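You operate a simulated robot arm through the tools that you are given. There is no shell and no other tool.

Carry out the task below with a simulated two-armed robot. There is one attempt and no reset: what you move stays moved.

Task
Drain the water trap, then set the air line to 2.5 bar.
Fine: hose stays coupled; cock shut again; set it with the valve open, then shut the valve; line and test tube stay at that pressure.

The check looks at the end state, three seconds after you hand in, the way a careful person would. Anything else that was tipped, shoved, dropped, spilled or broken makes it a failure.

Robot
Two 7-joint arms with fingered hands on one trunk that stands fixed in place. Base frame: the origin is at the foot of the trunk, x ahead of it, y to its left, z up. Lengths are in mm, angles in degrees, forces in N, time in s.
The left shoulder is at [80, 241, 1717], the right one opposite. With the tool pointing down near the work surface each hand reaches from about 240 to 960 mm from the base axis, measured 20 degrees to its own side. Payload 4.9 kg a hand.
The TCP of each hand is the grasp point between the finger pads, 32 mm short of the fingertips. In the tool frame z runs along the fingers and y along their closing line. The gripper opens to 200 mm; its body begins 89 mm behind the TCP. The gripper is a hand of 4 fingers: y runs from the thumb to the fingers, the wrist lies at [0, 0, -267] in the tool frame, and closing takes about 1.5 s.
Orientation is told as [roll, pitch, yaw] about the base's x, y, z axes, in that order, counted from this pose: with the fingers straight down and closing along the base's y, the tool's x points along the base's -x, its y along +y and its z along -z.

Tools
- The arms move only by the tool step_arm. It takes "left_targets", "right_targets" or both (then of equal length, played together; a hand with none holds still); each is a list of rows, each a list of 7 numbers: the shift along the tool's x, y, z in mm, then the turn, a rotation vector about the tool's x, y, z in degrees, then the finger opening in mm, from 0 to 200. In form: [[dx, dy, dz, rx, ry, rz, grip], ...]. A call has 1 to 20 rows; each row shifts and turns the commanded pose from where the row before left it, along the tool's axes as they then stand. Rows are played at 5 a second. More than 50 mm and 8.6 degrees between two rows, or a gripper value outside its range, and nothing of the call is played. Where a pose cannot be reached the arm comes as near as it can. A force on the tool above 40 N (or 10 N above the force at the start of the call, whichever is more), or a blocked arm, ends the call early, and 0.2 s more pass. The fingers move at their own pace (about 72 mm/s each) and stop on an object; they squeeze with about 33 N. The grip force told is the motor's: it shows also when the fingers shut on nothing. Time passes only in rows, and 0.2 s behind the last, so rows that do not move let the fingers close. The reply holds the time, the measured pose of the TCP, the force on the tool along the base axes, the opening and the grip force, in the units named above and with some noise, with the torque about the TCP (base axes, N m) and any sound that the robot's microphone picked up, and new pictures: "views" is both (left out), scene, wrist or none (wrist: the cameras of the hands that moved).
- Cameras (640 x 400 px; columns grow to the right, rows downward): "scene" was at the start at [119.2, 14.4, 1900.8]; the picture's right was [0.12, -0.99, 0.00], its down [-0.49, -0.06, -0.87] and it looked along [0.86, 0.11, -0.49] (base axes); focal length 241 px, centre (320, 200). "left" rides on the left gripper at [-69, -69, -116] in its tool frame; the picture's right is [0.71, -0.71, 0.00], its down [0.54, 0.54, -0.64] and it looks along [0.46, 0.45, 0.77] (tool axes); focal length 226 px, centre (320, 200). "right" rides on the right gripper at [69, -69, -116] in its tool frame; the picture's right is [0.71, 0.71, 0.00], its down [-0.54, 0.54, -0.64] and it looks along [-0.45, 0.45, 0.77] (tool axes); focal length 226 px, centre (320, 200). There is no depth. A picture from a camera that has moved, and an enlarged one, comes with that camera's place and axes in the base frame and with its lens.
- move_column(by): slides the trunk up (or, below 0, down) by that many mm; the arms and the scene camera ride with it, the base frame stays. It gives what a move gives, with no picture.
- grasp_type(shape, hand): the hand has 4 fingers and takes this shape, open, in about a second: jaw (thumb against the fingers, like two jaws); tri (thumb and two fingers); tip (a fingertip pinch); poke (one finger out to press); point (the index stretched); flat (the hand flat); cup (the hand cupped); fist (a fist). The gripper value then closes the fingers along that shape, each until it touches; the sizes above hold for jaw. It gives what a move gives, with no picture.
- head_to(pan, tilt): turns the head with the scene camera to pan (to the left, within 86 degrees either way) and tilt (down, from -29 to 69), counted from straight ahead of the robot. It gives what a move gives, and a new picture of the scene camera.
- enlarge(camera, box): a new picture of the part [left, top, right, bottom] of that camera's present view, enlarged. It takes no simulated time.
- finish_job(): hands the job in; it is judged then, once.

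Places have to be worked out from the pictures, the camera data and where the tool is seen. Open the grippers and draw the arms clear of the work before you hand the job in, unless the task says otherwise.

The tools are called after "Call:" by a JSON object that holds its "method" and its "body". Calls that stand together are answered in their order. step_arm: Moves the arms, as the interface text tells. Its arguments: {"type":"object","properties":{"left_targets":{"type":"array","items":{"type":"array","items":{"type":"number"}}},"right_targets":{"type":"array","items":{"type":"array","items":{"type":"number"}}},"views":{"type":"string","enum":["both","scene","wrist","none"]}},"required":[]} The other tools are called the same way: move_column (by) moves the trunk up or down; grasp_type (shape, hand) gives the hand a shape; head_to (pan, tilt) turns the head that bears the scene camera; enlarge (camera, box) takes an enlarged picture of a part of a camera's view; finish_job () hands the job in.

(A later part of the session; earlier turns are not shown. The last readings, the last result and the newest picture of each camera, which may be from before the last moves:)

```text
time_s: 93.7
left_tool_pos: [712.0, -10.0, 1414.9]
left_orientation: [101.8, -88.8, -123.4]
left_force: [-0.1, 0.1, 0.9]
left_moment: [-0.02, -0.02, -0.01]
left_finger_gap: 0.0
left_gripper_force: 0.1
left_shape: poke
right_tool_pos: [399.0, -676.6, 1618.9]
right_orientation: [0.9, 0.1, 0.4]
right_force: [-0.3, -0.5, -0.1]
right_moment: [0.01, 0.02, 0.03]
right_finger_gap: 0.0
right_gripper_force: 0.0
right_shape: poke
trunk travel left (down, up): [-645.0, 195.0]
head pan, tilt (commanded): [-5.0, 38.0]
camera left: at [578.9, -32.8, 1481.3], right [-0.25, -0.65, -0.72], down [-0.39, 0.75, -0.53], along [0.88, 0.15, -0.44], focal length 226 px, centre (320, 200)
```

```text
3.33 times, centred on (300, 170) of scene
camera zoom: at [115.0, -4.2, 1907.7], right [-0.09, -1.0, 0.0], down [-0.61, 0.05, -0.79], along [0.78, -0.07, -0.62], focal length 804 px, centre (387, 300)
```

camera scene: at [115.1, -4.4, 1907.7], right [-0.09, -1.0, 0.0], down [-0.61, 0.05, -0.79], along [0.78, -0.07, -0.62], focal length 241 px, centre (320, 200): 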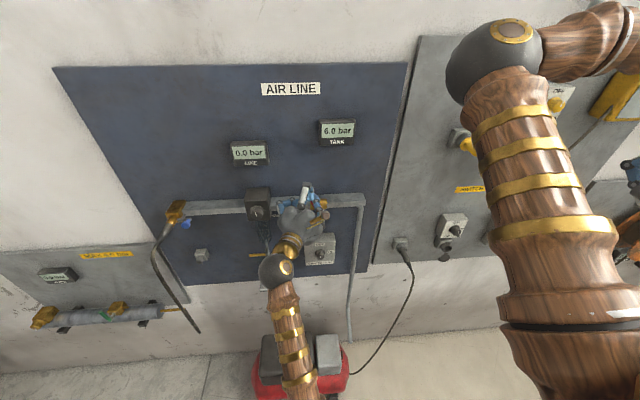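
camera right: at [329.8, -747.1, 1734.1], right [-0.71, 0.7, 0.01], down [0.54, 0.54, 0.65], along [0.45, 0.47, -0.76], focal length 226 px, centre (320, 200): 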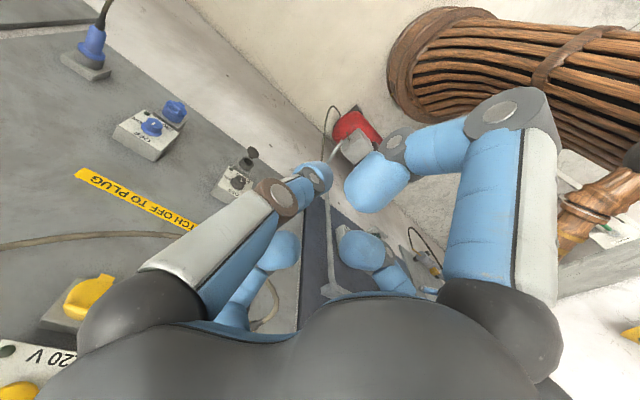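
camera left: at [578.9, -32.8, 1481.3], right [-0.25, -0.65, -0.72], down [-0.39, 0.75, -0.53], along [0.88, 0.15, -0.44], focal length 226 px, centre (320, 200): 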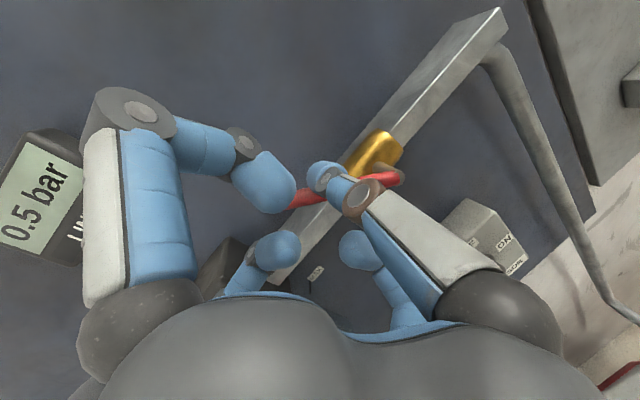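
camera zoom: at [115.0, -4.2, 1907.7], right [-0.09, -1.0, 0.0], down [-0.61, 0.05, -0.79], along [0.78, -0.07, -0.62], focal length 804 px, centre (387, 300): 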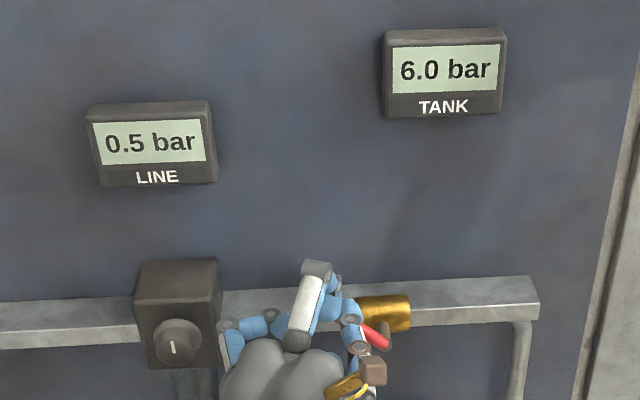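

LINE now reads 0.5 bar, so air is coming through. I hold for a moment to see where it settles before opening fully.

Call:
{"method": "step_arm", "body": {"left_targets": [[0, 0, 0, 0, 0, 0, 0], [0, 0, 0, 0, 0, 0, 0]], "views": "none"}}

Call:
{"method": "enlarge", "body": {"camera": "scene", "box": [220, 110, 380, 230]}}

Call:
{"method": "enlarge", "body": {"camera": "scene", "box": [20, 240, 160, 340]}}

```text
time_s: 94.2
left_tool_pos: [711.4, -10.1, 1414.6]
left_orientation: [100.9, -88.9, -122.4]
left_force: [-0.7, 0.0, 0.1]
left_moment: [0.01, 0.0, -0.01]
left_finger_gap: 0.2
left_gripper_force: 0.0
left_shape: poke
right_tool_pos: [398.7, -676.9, 1619.0]
right_orientation: [0.9, -0.1, 0.4]
right_force: [0.3, 0.1, 0.7]
right_moment: [0.01, 0.01, 0.02]
right_finger_gap: 0.0
right_gripper_force: 0.0
right_shape: poke
trunk travel left (down, up): [-645.0, 195.0]
head pan, tilt (commanded): [-5.0, 38.0]
```

```text
3.33 times, centred on (300, 170) of scene
camera zoom: at [115.2, -4.6, 1907.7], right [-0.09, -1.0, 0.0], down [-0.61, 0.05, -0.79], along [0.78, -0.07, -0.62], focal length 804 px, centre (387, 300)
```

zoom: 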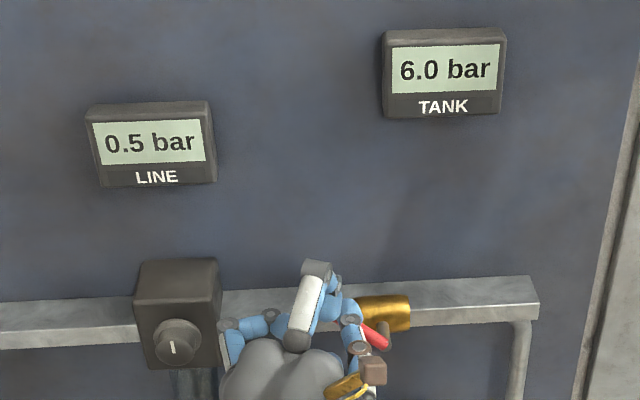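

```text
4.00 times, centred on (90, 290) of scene
camera zoom: at [115.2, -4.6, 1907.7], right [-0.09, -1.0, 0.0], down [-0.61, 0.05, -0.79], along [0.78, -0.07, -0.62], focal length 964 px, centre (1240, -160)
```

zoom: 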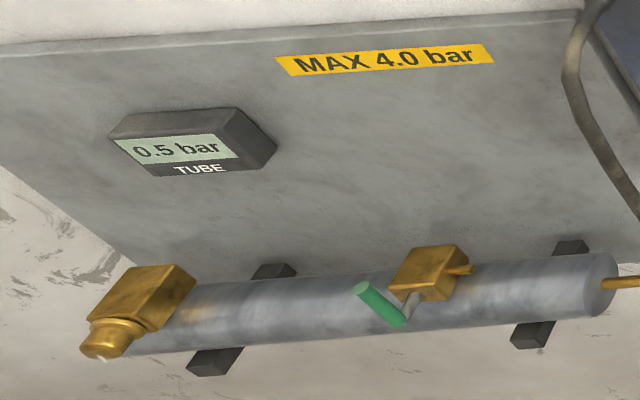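

LINE and TUBE both hold steady at 0.5 bar, so the hose and tube are sound and the regulator's present setting is 0.5. I push the handle on to fully open.

Call:
{"method": "step_arm", "body": {"left_targets": [[4.1, 2.1, -0.8, 0, 0, 0, 0], [4.1, 2.1, -0.8, 0, 0, 0, 0], [4.1, 2.1, -0.8, 0, 0, 0, 0], [4.3, 1.4, -0.5, 0, 0, 0, 0], [4.3, 1.4, -0.5, 0, 0, 0, 0]], "views": "wrist"}}

Call:
{"method": "enlarge", "body": {"camera": "left", "box": [230, 100, 430, 260]}}

Call:
{"method": "enlarge", "body": {"camera": "scene", "box": [220, 110, 380, 230]}}

```text
time_s: 95.5
left_tool_pos: [712.6, 0.7, 1393.9]
left_orientation: [100.8, -88.9, -122.2]
left_force: [0.0, -0.1, -0.2]
left_moment: [0.02, -0.02, -0.01]
left_finger_gap: 0.0
left_gripper_force: 0.1
left_shape: poke
right_tool_pos: [397.8, -676.1, 1619.4]
right_orientation: [0.9, -0.1, 0.4]
right_force: [0.5, 0.1, -0.1]
right_moment: [-0.03, -0.01, -0.03]
right_finger_gap: 0.1
right_gripper_force: 0.0
right_shape: poke
trunk travel left (down, up): [-645.0, 195.0]
head pan, tilt (commanded): [-5.0, 38.0]
camera left: at [579.1, -22.8, 1460.3], right [-0.25, -0.65, -0.72], down [-0.39, 0.75, -0.53], along [0.88, 0.15, -0.44], focal length 226 px, centre (320, 200)
```

left: 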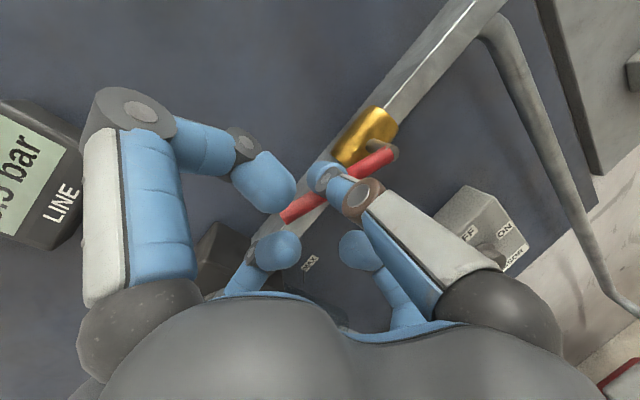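

```text
2.50 times, centred on (330, 180) of left
camera zoom: at [579.1, -22.8, 1460.3], right [-0.25, -0.65, -0.72], down [-0.39, 0.75, -0.53], along [0.88, 0.15, -0.44], focal length 565 px, centre (295, 250)
```

zoom: 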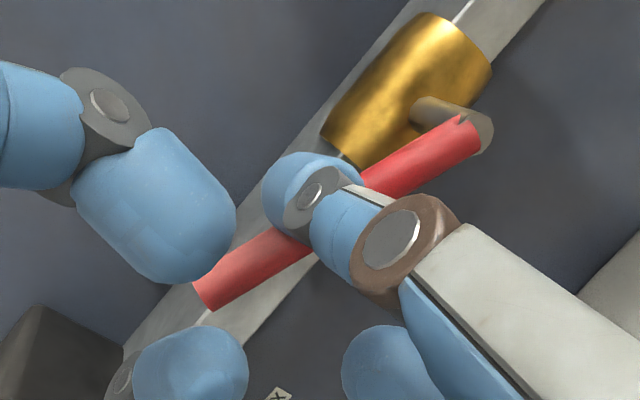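

```text
3.33 times, centred on (300, 170) of scene
camera zoom: at [114.9, -4.1, 1907.7], right [-0.09, -1.0, 0.0], down [-0.61, 0.05, -0.79], along [0.79, -0.07, -0.62], focal length 804 px, centre (387, 300)
```

zoom: 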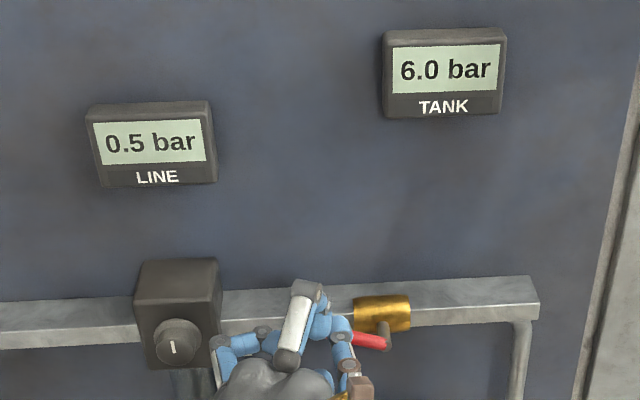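

The handle is at about 73 degrees. I push it further down toward horizontal, watching for the stop.

Call:
{"method": "step_arm", "body": {"left_targets": [[4, 0.5, 0, 0, 0, 0, 0], [4, 0.5, 0, 0, 0, 0, 0], [4, 0, 0, 0, 0, 0, 0], [0, 0, 0, 0, 0, 0, 0]], "views": "none"}}

Call:
{"method": "enlarge", "body": {"camera": "left", "box": [230, 100, 430, 260]}}

Call:
{"method": "enlarge", "body": {"camera": "scene", "box": [220, 110, 380, 230]}}

```text
time_s: 96.5
left_tool_pos: [713.2, -0.0, 1382.4]
left_orientation: [100.6, -88.8, -121.9]
left_force: [0.5, 0.5, 0.3]
left_moment: [-0.01, 0.01, 0.03]
left_finger_gap: 0.0
left_gripper_force: 0.0
left_shape: poke
right_tool_pos: [397.8, -678.3, 1618.2]
right_orientation: [0.8, 0.0, 0.5]
right_force: [-0.4, 0.1, 0.3]
right_moment: [0.0, -0.01, 0.01]
right_finger_gap: 0.2
right_gripper_force: 0.1
right_shape: poke
trunk travel left (down, up): [-645.0, 195.0]
head pan, tilt (commanded): [-5.0, 38.0]
```

```text
2.50 times, centred on (330, 180) of left
camera zoom: at [579.7, -22.7, 1448.7], right [-0.25, -0.65, -0.72], down [-0.39, 0.75, -0.53], along [0.88, 0.15, -0.44], focal length 565 px, centre (295, 250)
```

zoom: 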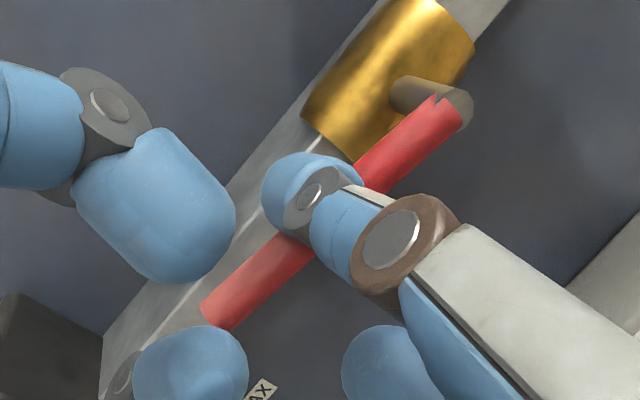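

```text
3.33 times, centred on (300, 170) of scene
camera zoom: at [115.1, -5.1, 1907.7], right [-0.09, -1.0, 0.0], down [-0.61, 0.05, -0.79], along [0.78, -0.07, -0.62], focal length 804 px, centre (387, 300)
```

zoom: 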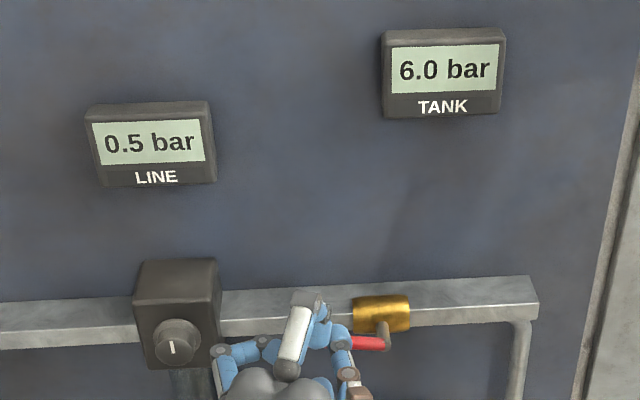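

About 80 degrees now, still with no force. I push on the last 10 degrees.

Call:
{"method": "step_arm", "body": {"left_targets": [[3.5, 0, 0, 0, 0, 0, 0], [3.5, 0, 0, 0, 0, 0, 0], [3, 0, 0, 0, 0, 0, 0], [0, 0, 0, 0, 0, 0, 0]], "views": "none"}}

Call:
{"method": "enlarge", "body": {"camera": "left", "box": [230, 100, 430, 260]}}

Call:
{"method": "enlarge", "body": {"camera": "scene", "box": [220, 110, 380, 230]}}

```text
time_s: 97.5
left_tool_pos: [712.0, -0.2, 1372.2]
left_orientation: [103.0, -88.9, -124.6]
left_force: [0.1, 0.0, 4.7]
left_moment: [-0.01, -0.09, 0.03]
left_finger_gap: 0.0
left_gripper_force: 0.0
left_shape: poke
right_tool_pos: [398.6, -677.1, 1618.0]
right_orientation: [0.8, 0.0, 0.4]
right_force: [0.7, 0.7, -0.2]
right_moment: [-0.04, 0.0, -0.02]
right_finger_gap: 0.2
right_gripper_force: 0.1
right_shape: poke
trunk travel left (down, up): [-645.0, 195.0]
head pan, tilt (commanded): [-5.0, 38.0]
```

```text
2.50 times, centred on (330, 180) of left
camera zoom: at [579.4, -22.0, 1439.4], right [-0.25, -0.65, -0.72], down [-0.39, 0.75, -0.53], along [0.88, 0.15, -0.44], focal length 565 px, centre (295, 250)
```

zoom: 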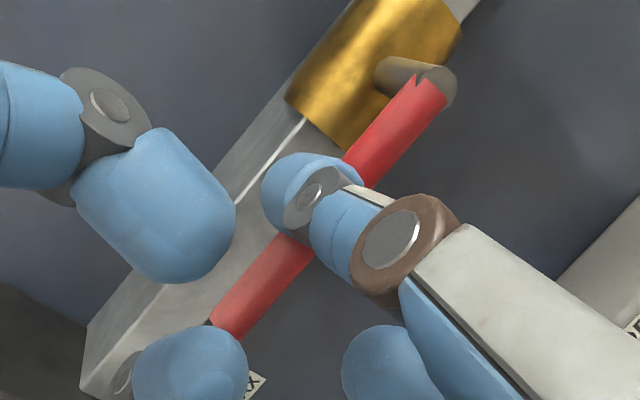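

```text
3.33 times, centred on (300, 170) of scene
camera zoom: at [114.6, -4.6, 1907.8], right [-0.09, -1.0, 0.0], down [-0.61, 0.05, -0.79], along [0.79, -0.07, -0.62], focal length 804 px, centre (387, 300)
```

zoom: 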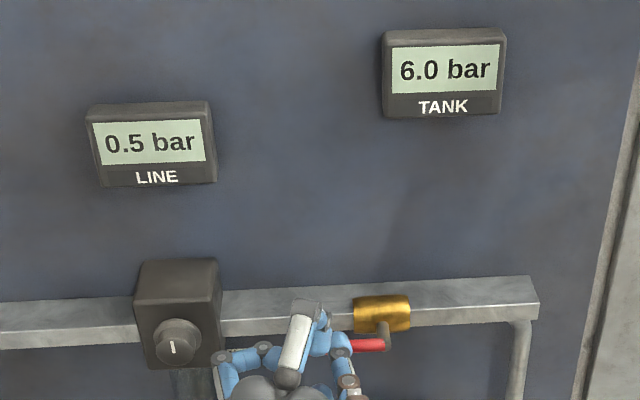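

The handle is horizontal and on its stop (4.7 N up): valve fully open, LINE 0.5. I lift the finger off, draw back, and straighten the hand toward the regulator knob.

Call:
{"method": "step_arm", "body": {"left_targets": [[-8, 0, 0, 0, 0, 0, 0], [-2, -6, -16, 0, 0, 0, 0], [0, -4, -18, 0, 0, 0, 0], [0, 0, -20, 0, 0, 0, 0], [0, 15, -10, -7, 0, 0, 0], [0, 30, 0, -7, 0, 0, 0], [0, 35, 0, -7, 0, 0, 0], [0, 35, 0, 0, 0, 0, 0], [0, 20, 0, 0, 0, 0, 0], [0, 0, 0, 0, 0, 0, 0]], "views": "both"}}

```text
time_s: 99.7
left_tool_pos: [668.6, 145.9, 1383.5]
left_orientation: [120.5, -88.7, -121.0]
left_force: [-0.4, 0.1, -0.1]
left_moment: [-0.02, 0.01, 0.04]
left_finger_gap: 0.2
left_gripper_force: 0.1
left_shape: poke
right_tool_pos: [398.6, -678.6, 1617.1]
right_orientation: [1.0, 0.1, 0.4]
right_force: [-0.1, 0.2, -1.0]
right_moment: [0.02, 0.02, -0.02]
right_finger_gap: 0.0
right_gripper_force: 0.0
right_shape: poke
trunk travel left (down, up): [-645.0, 195.0]
head pan, tilt (commanded): [-5.0, 38.0]
camera scene: at [115.2, -6.8, 1907.7], right [-0.09, -1.0, 0.0], down [-0.61, 0.05, -0.79], along [0.78, -0.07, -0.62], focal length 241 px, centre (320, 200)
camera left: at [551.8, 77.4, 1450.8], right [0.0, -0.69, -0.72], down [-0.63, 0.56, -0.54], along [0.77, 0.46, -0.44], focal length 226 px, centre (320, 200)
```

scene: 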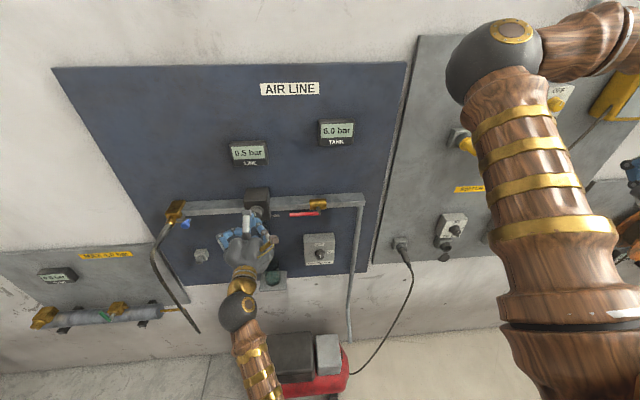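
left: 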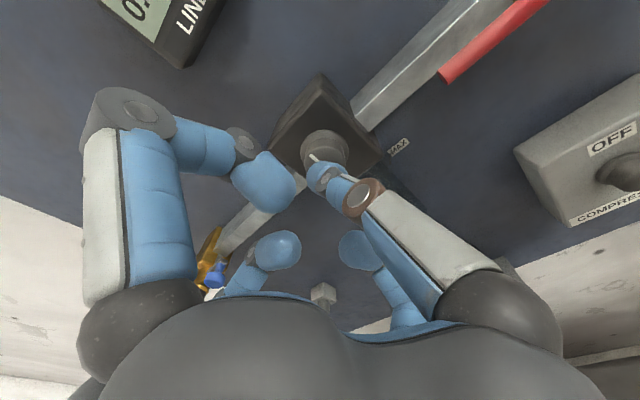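

The left hand faces the knob. I draw back 40 mm, form the jaw shape and half-close it to see how the fingers line up around the knob.

Call:
{"method": "step_arm", "body": {"left_targets": [[0, 3, -20, 0, 0, 0, 0], [0, 3, -20, 0, 0, 0, 0], [0, 0, 0, 0, 0, 0, 0]], "views": "none"}}

Call:
{"method": "grasp_type", "body": {"hand": "left", "shape": "jaw"}}

Call:
{"method": "step_arm", "body": {"left_targets": [[0, 0, 0, 0, 0, 0, 90], [0, 0, 0, 0, 0, 0, 90], [0, 0, 0, 0, 0, 0, 90], [0, 0, 0, 0, 0, 0, 90]], "views": "both"}}

Call:
{"method": "enlarge", "body": {"camera": "scene", "box": [200, 160, 340, 280]}}

```text
time_s: 100.5
left_tool_pos: [639.4, 163.4, 1383.1]
left_orientation: [110.1, -88.4, -109.3]
left_force: [0.2, 0.6, -0.2]
left_moment: [-0.03, -0.04, -0.02]
left_finger_gap: 0.0
left_gripper_force: 0.0
left_shape: poke
right_tool_pos: [409.4, -683.5, 1613.8]
right_orientation: [1.2, 0.3, 0.5]
right_force: [0.7, -0.3, -0.7]
right_moment: [0.02, 0.02, 0.01]
right_finger_gap: 0.0
right_gripper_force: 0.1
right_shape: poke
trunk travel left (down, up): [-645.0, 195.0]
head pan, tilt (commanded): [-5.0, 38.0]
```

```text
time_s: 101.3
left_tool_pos: [639.0, 162.5, 1382.4]
left_orientation: [108.2, -88.4, -107.4]
left_force: [-0.6, -0.1, -1.0]
left_moment: [-0.02, 0.05, -0.02]
left_finger_gap: 200.2
left_gripper_force: 0.0
left_shape: jaw
right_tool_pos: [409.6, -683.2, 1613.1]
right_orientation: [1.0, 0.4, 0.4]
right_force: [-0.3, 0.3, 0.0]
right_moment: [0.01, 0.0, -0.01]
right_finger_gap: 0.1
right_gripper_force: 0.2
right_shape: poke
trunk travel left (down, up): [-645.0, 195.0]
head pan, tilt (commanded): [-5.0, 38.0]
```

```text
time_s: 102.3
left_tool_pos: [639.6, 161.8, 1383.2]
left_orientation: [109.2, -88.4, -108.5]
left_force: [0.1, 0.5, -0.5]
left_moment: [0.0, 0.02, 0.01]
left_finger_gap: 90.4
left_gripper_force: 0.0
left_shape: jaw
right_tool_pos: [409.0, -681.7, 1613.8]
right_orientation: [1.1, 0.4, 0.4]
right_force: [0.0, -0.4, 0.2]
right_moment: [0.02, -0.02, -0.01]
right_finger_gap: 0.0
right_gripper_force: 0.0
right_shape: poke
trunk travel left (down, up): [-645.0, 195.0]
head pan, tilt (commanded): [-5.0, 38.0]
camera scene: at [127.7, -11.2, 1906.9], right [-0.09, -1.0, 0.0], down [-0.62, 0.06, -0.78], along [0.78, -0.07, -0.62], focal length 241 px, centre (320, 200)
camera left: at [524.6, 90.0, 1448.1], right [0.02, -0.69, -0.73], down [-0.65, 0.55, -0.53], along [0.76, 0.48, -0.44], focal length 226 px, centre (320, 200)
```

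scene: 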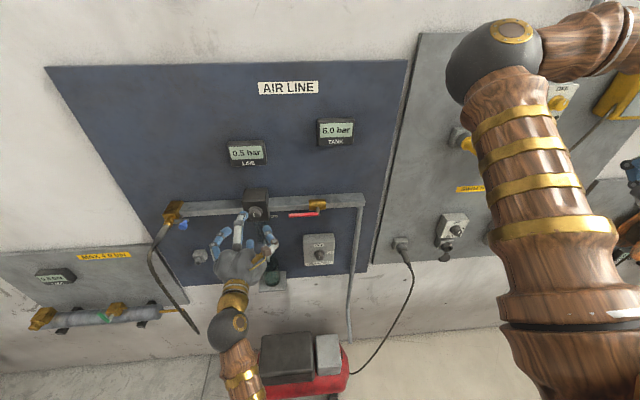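
left: 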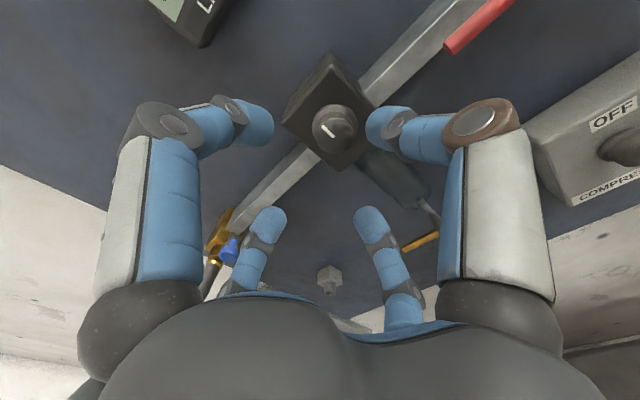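

```text
3.33 times, centred on (270, 220) of scene
camera zoom: at [127.7, -11.2, 1906.9], right [-0.09, -1.0, 0.0], down [-0.62, 0.06, -0.78], along [0.78, -0.07, -0.62], focal length 804 px, centre (487, 133)
```

zoom: 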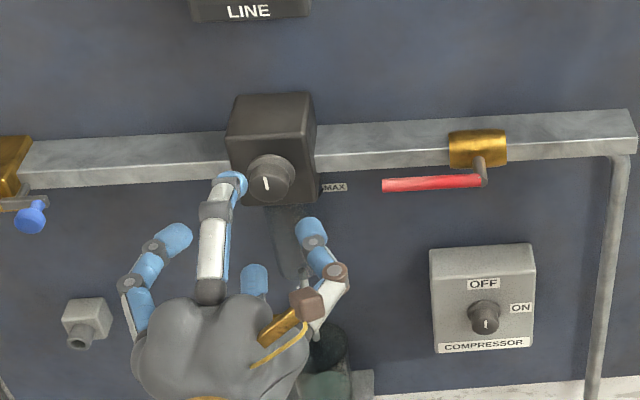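

I zoom the left camera to measure the knob against the hand's axis.

Call:
{"method": "enlarge", "body": {"camera": "left", "box": [240, 40, 440, 190]}}

```text
2.67 times, centred on (340, 115) of left
camera zoom: at [524.6, 90.0, 1448.1], right [0.02, -0.69, -0.73], down [-0.65, 0.55, -0.53], along [0.76, 0.48, -0.44], focal length 603 px, centre (267, 427)
```

zoom: 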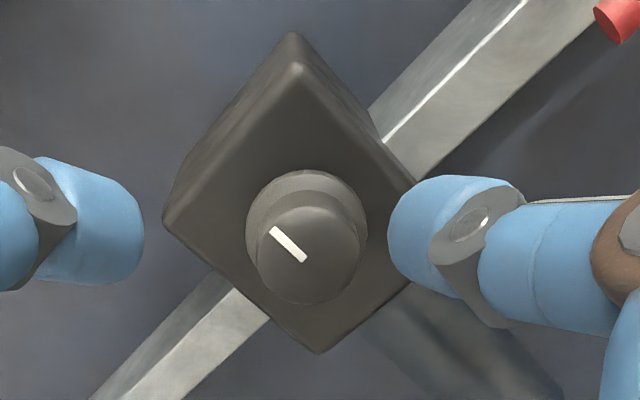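

The knob sits about 19 mm right of the hand's axis. I move forward (which also takes the elbow off the trunk) and partly correct sideways, then re-measure.

Call:
{"method": "step_arm", "body": {"left_targets": [[0, -3, 10, 0, 0, 0, 90], [0, -3, 10, 0, 0, 0, 90], [0, 0, 8, 0, 0, 0, 90], [0, 0, 0, 0, 0, 0, 90], [0, 0, 0, 0, 0, 0, 90]], "views": "wrist"}}

Call:
{"method": "enlarge", "body": {"camera": "left", "box": [220, 60, 420, 210]}}

```text
time_s: 103.5
left_tool_pos: [652.0, 148.3, 1384.7]
left_orientation: [127.9, -88.9, -128.3]
left_force: [0.1, 0.1, 0.0]
left_moment: [-0.01, -0.03, -0.01]
left_finger_gap: 90.6
left_gripper_force: 0.1
left_shape: jaw
right_tool_pos: [395.6, -675.7, 1619.1]
right_orientation: [0.8, -0.1, 0.4]
right_force: [-1.2, 0.0, 0.4]
right_moment: [0.03, -0.02, -0.02]
right_finger_gap: 0.0
right_gripper_force: 0.1
right_shape: poke
trunk travel left (down, up): [-645.0, 195.0]
head pan, tilt (commanded): [-5.0, 38.0]
camera left: at [536.3, 80.0, 1450.8], right [0.0, -0.7, -0.72], down [-0.63, 0.56, -0.54], along [0.78, 0.46, -0.44], focal length 226 px, centre (320, 200)
```

left: 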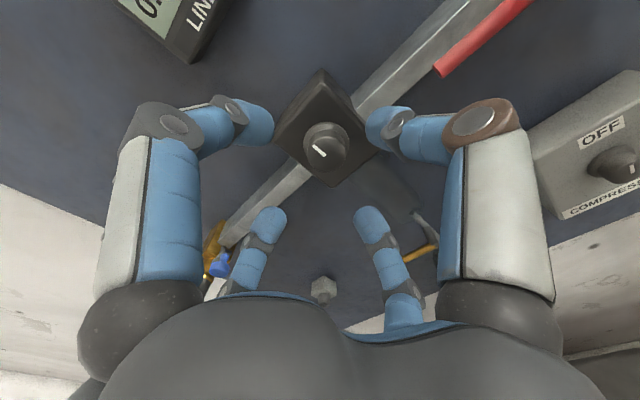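

```text
2.67 times, centred on (320, 135) of left
camera zoom: at [536.3, 80.0, 1450.8], right [0.0, -0.7, -0.72], down [-0.63, 0.56, -0.54], along [0.78, 0.46, -0.44], focal length 603 px, centre (320, 373)
```

zoom: 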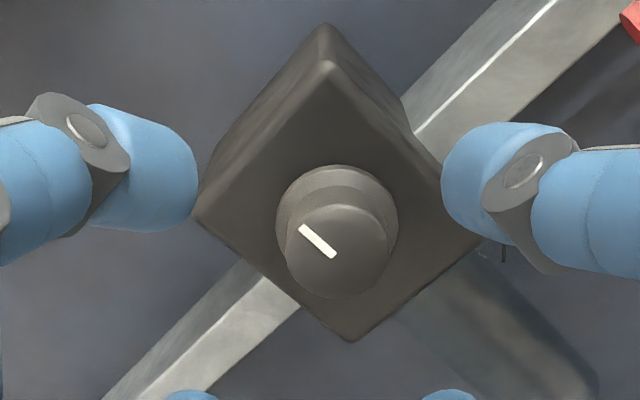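

Well aligned now: the knob centre is about 3 mm right and 5 mm below the hand's axis. I correct that and advance around the knob to TCP x ≈ 705.

Call:
{"method": "step_arm", "body": {"left_targets": [[2, -1, 10, 0, 0, 0, 90], [2, -1, 10, 0, 0, 0, 90], [1, -1, 10, 0, 0, 0, 90], [0, 0, 10, 0, 0, 0, 90], [0, 0, 0, 0, 0, 0, 90]], "views": "wrist"}}

Call:
{"method": "enlarge", "body": {"camera": "left", "box": [220, 80, 420, 230]}}

Call:
{"method": "enlarge", "body": {"camera": "scene", "box": [200, 160, 340, 280]}}

```text
time_s: 104.8
left_tool_pos: [695.9, 144.0, 1378.3]
left_orientation: [121.4, -89.0, -121.7]
left_force: [0.4, -0.5, 0.3]
left_moment: [-0.03, 0.05, -0.01]
left_finger_gap: 90.4
left_gripper_force: 0.0
left_shape: jaw
right_tool_pos: [399.7, -676.3, 1617.5]
right_orientation: [0.9, 0.0, 0.4]
right_force: [-0.1, -0.7, 0.5]
right_moment: [-0.03, 0.04, -0.04]
right_finger_gap: 0.0
right_gripper_force: 0.0
right_shape: poke
trunk travel left (down, up): [-645.0, 195.0]
head pan, tilt (commanded): [-5.0, 38.0]
camera left: at [579.6, 75.7, 1444.9], right [0.0, -0.7, -0.72], down [-0.63, 0.56, -0.54], along [0.77, 0.46, -0.44], focal length 226 px, centre (320, 200)
```

left: 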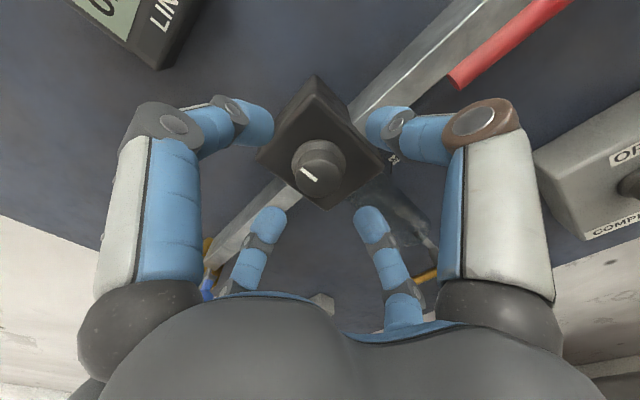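

```text
2.67 times, centred on (320, 155) of left
camera zoom: at [579.6, 75.7, 1444.9], right [0.0, -0.7, -0.72], down [-0.63, 0.56, -0.54], along [0.77, 0.46, -0.44], focal length 603 px, centre (320, 320)
```

zoom: 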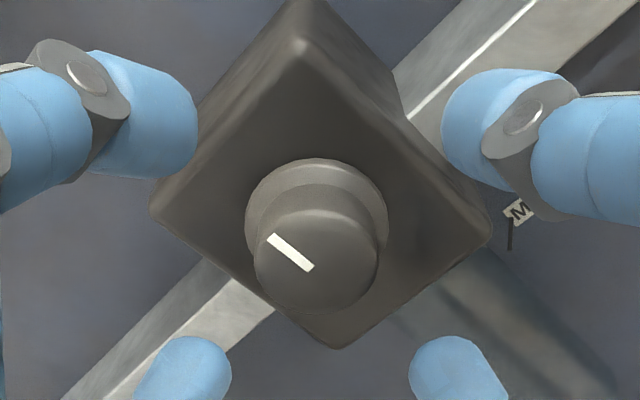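

```text
3.33 times, centred on (270, 220) of scene
camera zoom: at [115.5, -4.4, 1907.7], right [-0.09, -1.0, 0.0], down [-0.61, 0.05, -0.79], along [0.78, -0.07, -0.62], focal length 804 px, centre (487, 133)
```

zoom: 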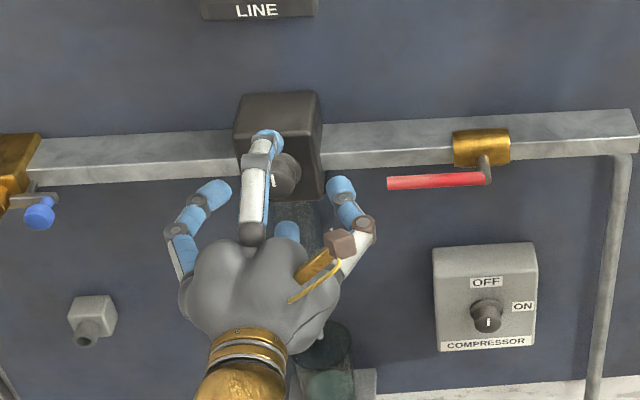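

Alignment is within about 2 mm. The knob's grip part runs from x≈719 to 736, so I advance 6 mm more (tips at 734) and close gradually to just around it.

Call:
{"method": "step_arm", "body": {"left_targets": [[-1, -1, 6, 0, 0, 0, 80], [0, 0, 0, 0, 0, 0, 60], [0, 0, 0, 0, 0, 0, 52], [0, 0, 0, 0, 0, 0, 52]], "views": "wrist"}}

Call:
{"method": "enlarge", "body": {"camera": "left", "box": [220, 80, 420, 230]}}

Call:
{"method": "enlarge", "body": {"camera": "scene", "box": [215, 170, 315, 260]}}

```text
time_s: 105.8
left_tool_pos: [702.4, 144.8, 1381.1]
left_orientation: [122.2, -89.0, -122.6]
left_force: [-0.1, -0.3, 0.5]
left_moment: [0.0, -0.01, -0.04]
left_finger_gap: 52.4
left_gripper_force: 0.0
left_shape: jaw
right_tool_pos: [399.2, -676.9, 1619.2]
right_orientation: [0.8, 0.1, 0.4]
right_force: [0.0, 1.0, -0.2]
right_moment: [-0.03, -0.01, 0.01]
right_finger_gap: 0.3
right_gripper_force: 0.1
right_shape: poke
trunk travel left (down, up): [-645.0, 195.0]
head pan, tilt (commanded): [-5.0, 38.0]
camera left: at [585.2, 74.1, 1446.3], right [0.0, -0.7, -0.72], down [-0.63, 0.56, -0.54], along [0.77, 0.46, -0.44], focal length 226 px, centre (320, 200)
```

left: 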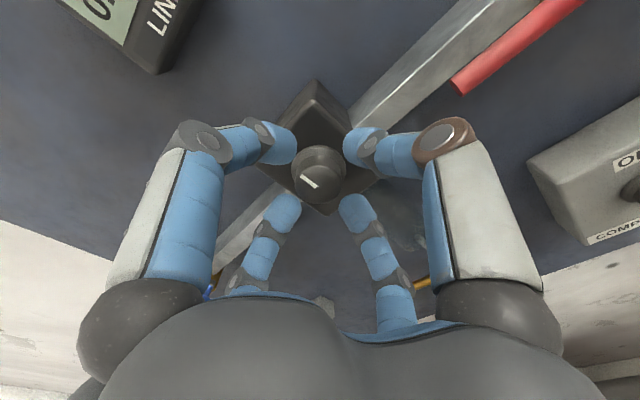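

```text
2.67 times, centred on (320, 155) of left
camera zoom: at [585.2, 74.1, 1446.3], right [0.0, -0.7, -0.72], down [-0.63, 0.56, -0.54], along [0.77, 0.46, -0.44], focal length 603 px, centre (320, 320)
```

zoom: 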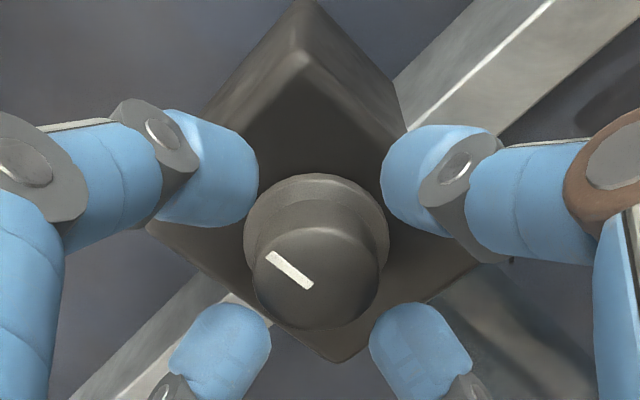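

```text
4.44 times, centred on (265, 215) of scene
camera zoom: at [115.1, -5.0, 1907.7], right [-0.09, -1.0, 0.0], down [-0.61, 0.05, -0.79], along [0.78, -0.07, -0.62], focal length 1072 px, centre (564, 133)
```

zoom: 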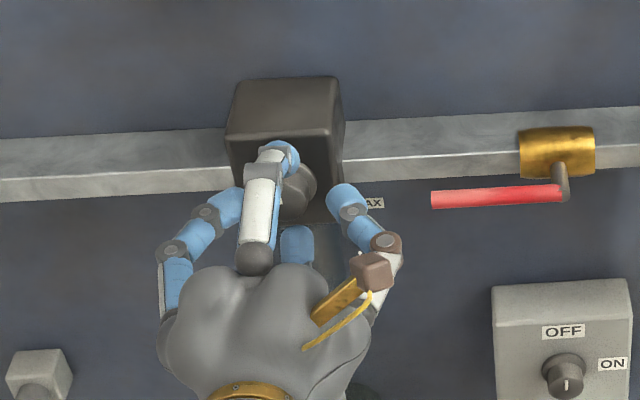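

The four fingers sit evenly around the knob. Before gripping I roll the hand 40 degrees anticlockwise so there is room to turn clockwise.

Call:
{"method": "step_arm", "body": {"left_targets": [[0, 0, 0, 0, 0, -8, 56], [0, 0, 0, 0, 0, -8, 56], [0, 0, 0, 0, 0, -8, 56], [0, 0, 0, 0, 0, -8, 56], [0, 0, 0, 0, 0, -8, 56], [0, 0, 0, 0, 0, 0, 56]], "views": "wrist"}}

Call:
{"method": "enlarge", "body": {"camera": "left", "box": [220, 80, 420, 230]}}

Call:
{"method": "enlarge", "body": {"camera": "scene", "box": [215, 130, 335, 250]}}

```text
time_s: 107.2
left_tool_pos: [701.5, 143.6, 1380.0]
left_orientation: [-91.0, -50.9, 90.3]
left_force: [0.1, 0.6, -0.3]
left_moment: [0.0, -0.01, -0.01]
left_finger_gap: 55.6
left_gripper_force: 0.0
left_shape: jaw
right_tool_pos: [399.5, -678.7, 1619.4]
right_orientation: [0.8, 0.0, 0.3]
right_force: [0.0, -0.1, -0.5]
right_moment: [-0.01, -0.03, 0.02]
right_finger_gap: 0.2
right_gripper_force: 0.0
right_shape: poke
trunk travel left (down, up): [-645.0, 195.0]
head pan, tilt (commanded): [-5.0, 38.0]
camera left: at [585.3, 134.2, 1475.4], right [-0.01, -0.99, -0.1], down [-0.63, 0.08, -0.77], along [0.77, 0.06, -0.63], focal length 226 px, centre (320, 200)
```

left: 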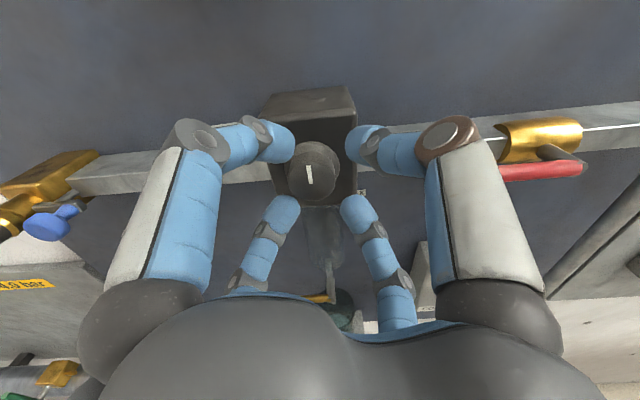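

```text
2.67 times, centred on (320, 155) of left
camera zoom: at [585.3, 134.2, 1475.4], right [-0.01, -0.99, -0.1], down [-0.63, 0.08, -0.77], along [0.77, 0.06, -0.63], focal length 603 px, centre (320, 320)
```

zoom: 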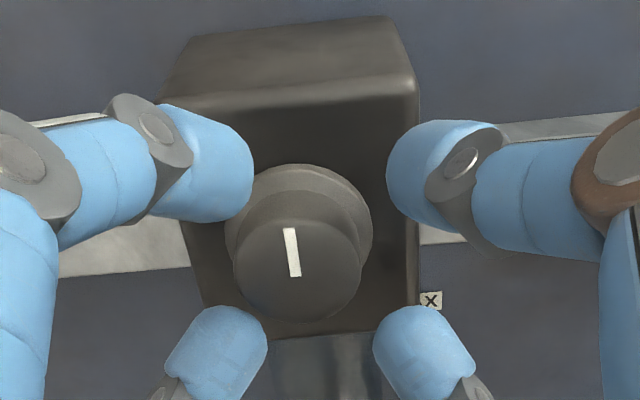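

```text
3.33 times, centred on (275, 190) of scene
camera zoom: at [115.3, -4.9, 1907.7], right [-0.09, -1.0, 0.0], down [-0.61, 0.05, -0.79], along [0.78, -0.07, -0.62], focal length 804 px, centre (470, 233)
```

zoom: 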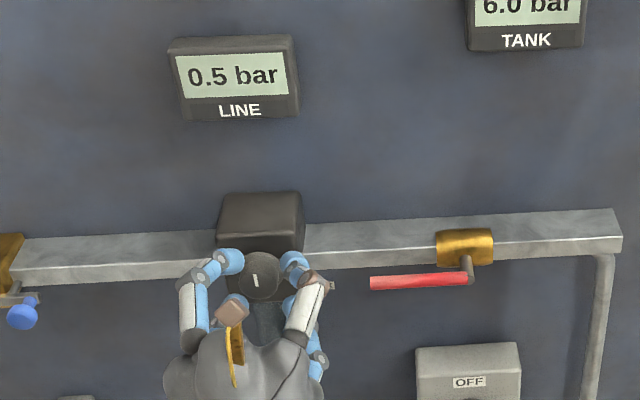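

The roll works. In this view the knob sits about 5 mm left of the hand's axis, so I shift by half-average (4 mm left, 1 mm up), then close on the knob.

Call:
{"method": "step_arm", "body": {"left_targets": [[-3.3, 2.4, 1, 0, 0, 0, 52], [0, 0, 0, 0, 0, 0, 44], [0, 0, 0, 0, 0, 0, 38], [0, 0, 0, 0, 0, 0, 34], [0, 0, 0, 0, 0, 0, 30], [0, 0, 0, 0, 0, 0, 26], [0, 0, 0, 0, 0, 0, 26]], "views": "wrist"}}

Call:
{"method": "enlarge", "body": {"camera": "left", "box": [220, 80, 420, 230]}}

Call:
{"method": "enlarge", "body": {"camera": "scene", "box": [215, 130, 335, 250]}}

```text
time_s: 108.8
left_tool_pos: [701.8, 147.4, 1380.9]
left_orientation: [-91.0, -50.8, 90.3]
left_force: [-8.5, 2.1, -8.5]
left_moment: [0.0, 0.35, 0.16]
left_finger_gap: 27.2
left_gripper_force: 0.1
left_shape: jaw
right_tool_pos: [397.8, -675.8, 1617.9]
right_orientation: [0.9, -0.1, 0.4]
right_force: [-0.4, 0.2, -0.4]
right_moment: [-0.01, 0.0, 0.0]
right_finger_gap: 0.0
right_gripper_force: 0.1
right_shape: poke
trunk travel left (down, up): [-645.0, 195.0]
head pan, tilt (commanded): [-5.0, 38.0]
camera left: at [585.4, 139.1, 1476.3], right [-0.01, -0.99, -0.1], down [-0.63, 0.08, -0.77], along [0.77, 0.06, -0.63], focal length 226 px, centre (320, 200)
```

left: 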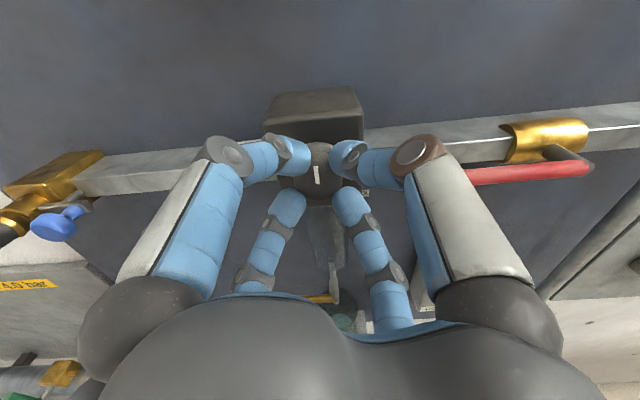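

```text
2.67 times, centred on (320, 155) of left
camera zoom: at [585.4, 139.1, 1476.3], right [-0.01, -0.99, -0.1], down [-0.63, 0.08, -0.77], along [0.77, 0.06, -0.63], focal length 603 px, centre (320, 320)
```

zoom: 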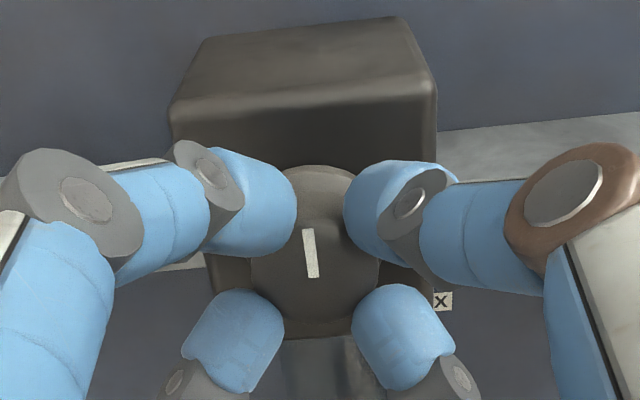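

```text
3.33 times, centred on (275, 190) of scene
camera zoom: at [114.0, -3.8, 1907.7], right [-0.09, -1.0, 0.0], down [-0.61, 0.05, -0.79], along [0.79, -0.07, -0.62], focal length 804 px, centre (470, 233)
```

zoom: 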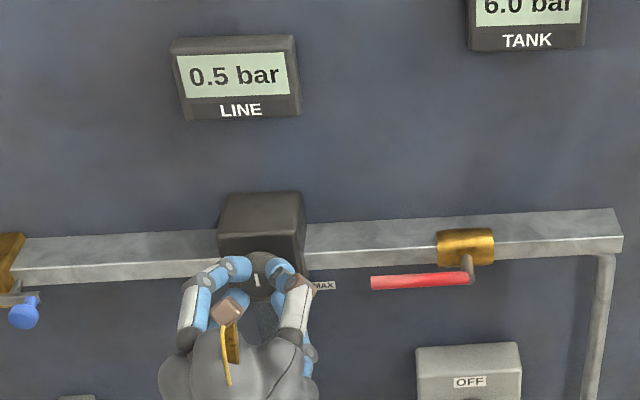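

The fingers have touched (about 8 N, pushing the hand back and down). I ease 3 mm back and 3 mm down to centre, then tighten.

Call:
{"method": "step_arm", "body": {"left_targets": [[2.3, 1.9, -3, 0, 0, 0, 26], [0, 0, 0, 0, 0, 0, 22], [0, 0, 0, 0, 0, 0, 16], [0, 0, 0, 0, 0, 0, 10], [0, 0, 0, 0, 0, 0, 10]], "views": "wrist"}}

Call:
{"method": "enlarge", "body": {"camera": "left", "box": [220, 80, 420, 230]}}

Call:
{"method": "enlarge", "body": {"camera": "scene", "box": [215, 130, 335, 250]}}

```text
time_s: 110.0
left_tool_pos: [698.5, 149.3, 1378.4]
left_orientation: [-91.0, -50.8, 90.3]
left_force: [-10.7, 3.8, -8.6]
left_moment: [0.0, 0.41, 0.32]
left_finger_gap: 15.5
left_gripper_force: 32.9
left_shape: jaw
right_tool_pos: [396.3, -675.7, 1618.6]
right_orientation: [0.9, -0.1, 0.3]
right_force: [-0.3, -0.6, -0.5]
right_moment: [-0.02, 0.02, -0.03]
right_finger_gap: 0.2
right_gripper_force: 0.0
right_shape: poke
trunk travel left (down, up): [-645.0, 195.0]
head pan, tilt (commanded): [-5.0, 38.0]
camera left: at [582.0, 139.3, 1473.4], right [-0.01, -0.99, -0.1], down [-0.63, 0.08, -0.77], along [0.77, 0.06, -0.63], focal length 226 px, centre (320, 200)
```

left: 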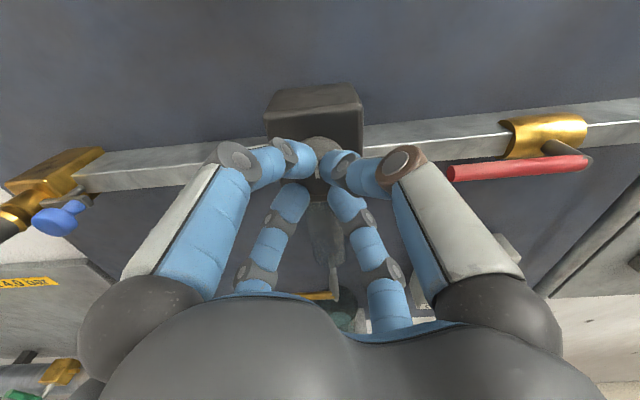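

```text
2.67 times, centred on (320, 155) of left
camera zoom: at [582.0, 139.3, 1473.4], right [-0.01, -0.99, -0.1], down [-0.63, 0.08, -0.77], along [0.77, 0.06, -0.63], focal length 603 px, centre (320, 320)
```

zoom: 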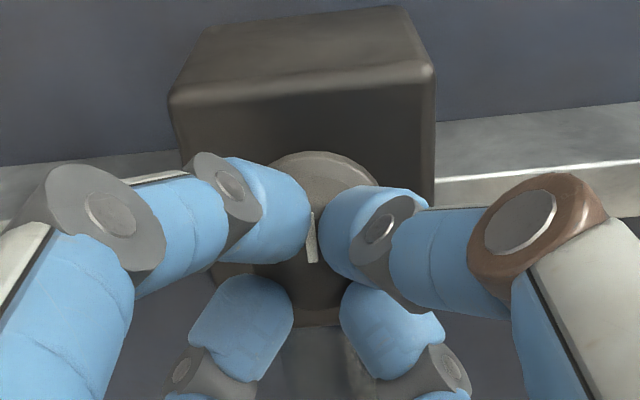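

```text
3.33 times, centred on (275, 190) of scene
camera zoom: at [113.3, -3.5, 1907.7], right [-0.09, -1.0, 0.0], down [-0.61, 0.05, -0.79], along [0.79, -0.07, -0.61], focal length 804 px, centre (470, 233)
```

zoom: 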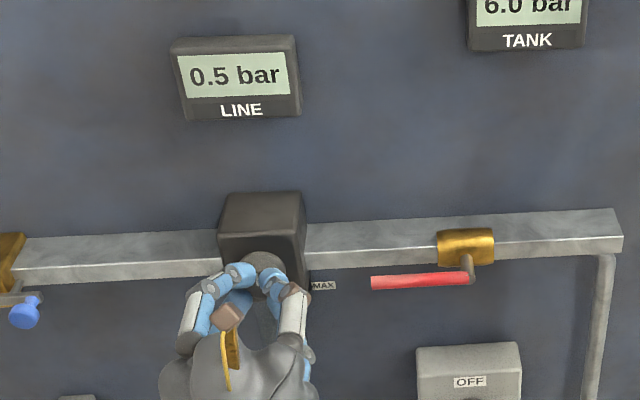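

The fingertips are closing in front of the knob's face – it lies deeper than I judged (front near x 730). I reopen, advance 13 mm and look again.

Call:
{"method": "step_arm", "body": {"left_targets": [[0, 0, 0, 0, 0, 0, 40], [0, 0, 0, 0, 0, 0, 56], [0, 0, 0, 0, 0, 0, 60], [0, 0, 5, 0, 0, 0, 60], [0, 0, 5, 0, 0, 0, 60], [0, 0, 3, 0, 0, 0, 60], [0, 0, 0, 0, 0, 0, 60]], "views": "wrist"}}

Call:
{"method": "enlarge", "body": {"camera": "left", "box": [220, 80, 420, 230]}}

Call:
{"method": "enlarge", "body": {"camera": "scene", "box": [215, 130, 335, 250]}}

```text
time_s: 111.5
left_tool_pos: [710.5, 146.9, 1377.8]
left_orientation: [-91.1, -51.0, 90.3]
left_force: [0.7, -0.4, -0.7]
left_moment: [-0.02, 0.0, 0.01]
left_finger_gap: 59.7
left_gripper_force: 0.0
left_shape: jaw
right_tool_pos: [397.8, -677.3, 1618.2]
right_orientation: [0.9, 0.1, 0.4]
right_force: [0.8, 0.1, 0.7]
right_moment: [-0.04, -0.01, 0.02]
right_finger_gap: 0.2
right_gripper_force: 0.1
right_shape: poke
trunk travel left (down, up): [-645.0, 195.0]
head pan, tilt (commanded): [-5.0, 38.0]
camera left: at [596.1, 138.0, 1473.6], right [-0.01, -0.99, -0.1], down [-0.63, 0.08, -0.77], along [0.77, 0.06, -0.63], focal length 226 px, centre (320, 200)
```

left: 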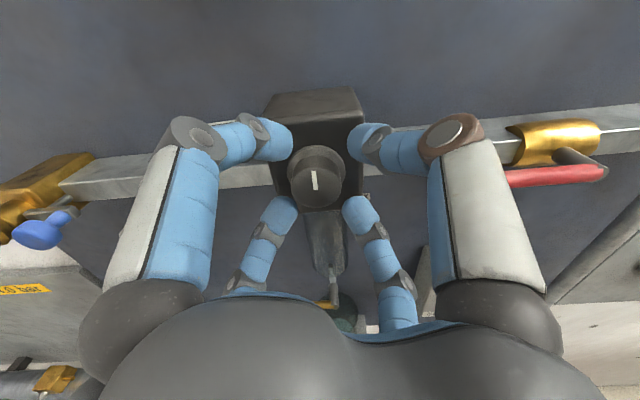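

```text
2.67 times, centred on (320, 155) of left
camera zoom: at [596.1, 138.0, 1473.6], right [-0.01, -0.99, -0.1], down [-0.63, 0.08, -0.77], along [0.77, 0.06, -0.63], focal length 603 px, centre (320, 320)
```

zoom: 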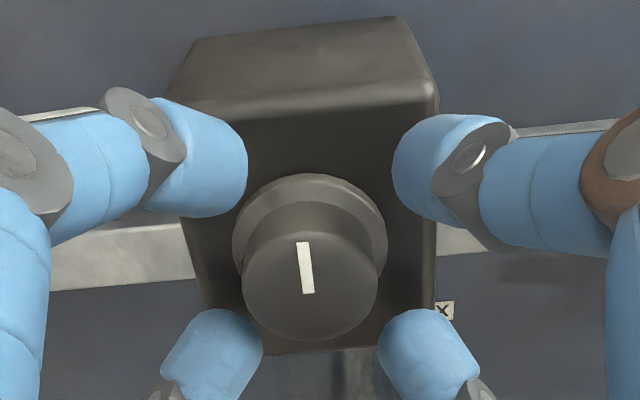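

```text
3.33 times, centred on (275, 190) of scene
camera zoom: at [114.8, -4.7, 1907.7], right [-0.09, -1.0, 0.0], down [-0.61, 0.05, -0.79], along [0.79, -0.07, -0.62], focal length 804 px, centre (470, 233)
```

zoom: 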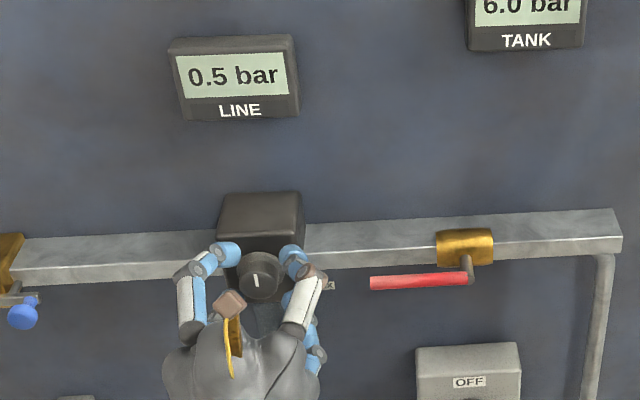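

Triangulating with the hand camera alone gives the knob front at [729.5, 149.4, 1376], consistent with what the fingers felt. I correct by 3 mm, advance 2 mm and close on its sides.

Call:
{"method": "step_arm", "body": {"left_targets": [[0, 3, 2, 0, 0, 0, 56], [0, 0, 0, 0, 0, 0, 46], [0, 0, 0, 0, 0, 0, 40], [0, 0, 0, 0, 0, 0, 34], [0, 0, 0, 0, 0, 0, 28], [0, 0, 0, 0, 0, 0, 24], [0, 0, 0, 0, 0, 0, 24]], "views": "wrist"}}

Call:
{"method": "enlarge", "body": {"camera": "left", "box": [220, 80, 420, 230]}}

Call:
{"method": "enlarge", "body": {"camera": "scene", "box": [215, 130, 335, 250]}}

```text
time_s: 113.2
left_tool_pos: [714.6, 148.0, 1376.6]
left_orientation: [-91.0, -51.0, 90.3]
left_force: [0.7, 0.2, -0.4]
left_moment: [-0.01, 0.05, 0.06]
left_finger_gap: 29.1
left_gripper_force: 32.7
left_shape: jaw
right_tool_pos: [399.8, -678.1, 1618.1]
right_orientation: [0.9, 0.0, 0.4]
right_force: [-0.1, -0.2, 0.3]
right_moment: [0.03, -0.03, -0.02]
right_finger_gap: 0.2
right_gripper_force: 0.1
right_shape: poke
trunk travel left (down, up): [-645.0, 195.0]
head pan, tilt (commanded): [-5.0, 38.0]
camera left: at [598.5, 140.5, 1471.7], right [-0.01, -0.99, -0.1], down [-0.63, 0.08, -0.77], along [0.77, 0.06, -0.63], focal length 226 px, centre (320, 200)
```

left: 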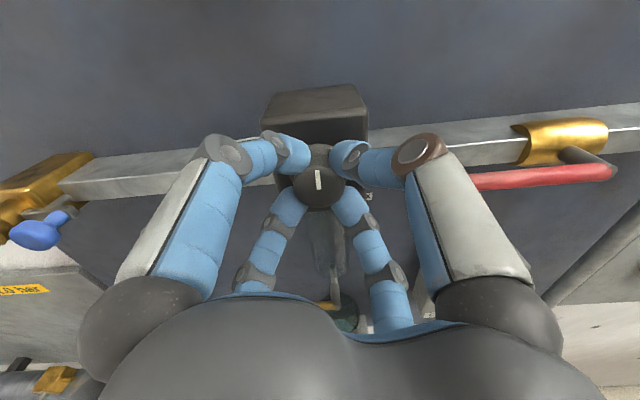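

```text
2.67 times, centred on (320, 155) of left
camera zoom: at [598.5, 140.5, 1471.7], right [-0.01, -0.99, -0.1], down [-0.63, 0.08, -0.77], along [0.77, 0.06, -0.63], focal length 603 px, centre (320, 320)
```

zoom: 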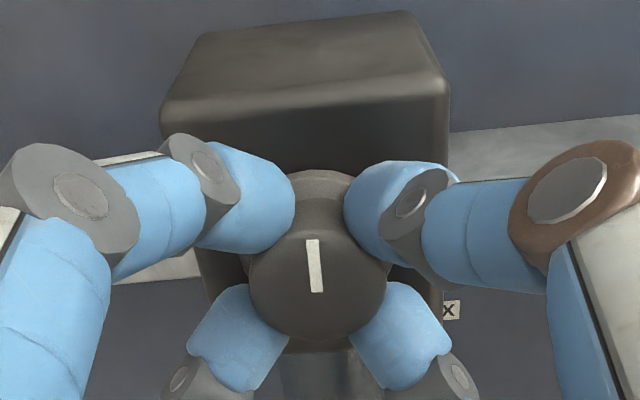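

```text
3.33 times, centred on (275, 190) of scene
camera zoom: at [115.6, -4.6, 1907.7], right [-0.09, -1.0, 0.0], down [-0.61, 0.05, -0.79], along [0.78, -0.07, -0.62], focal length 804 px, centre (470, 233)
```

zoom: 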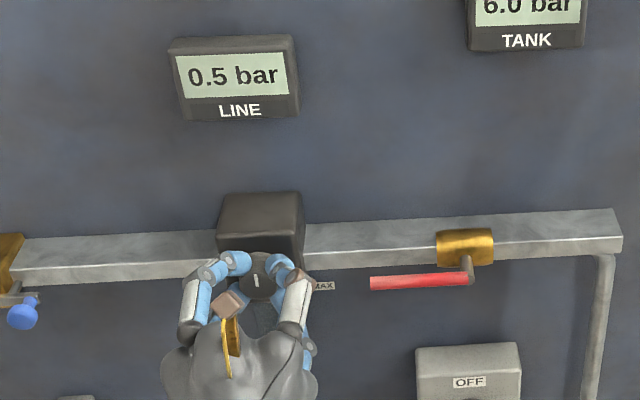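

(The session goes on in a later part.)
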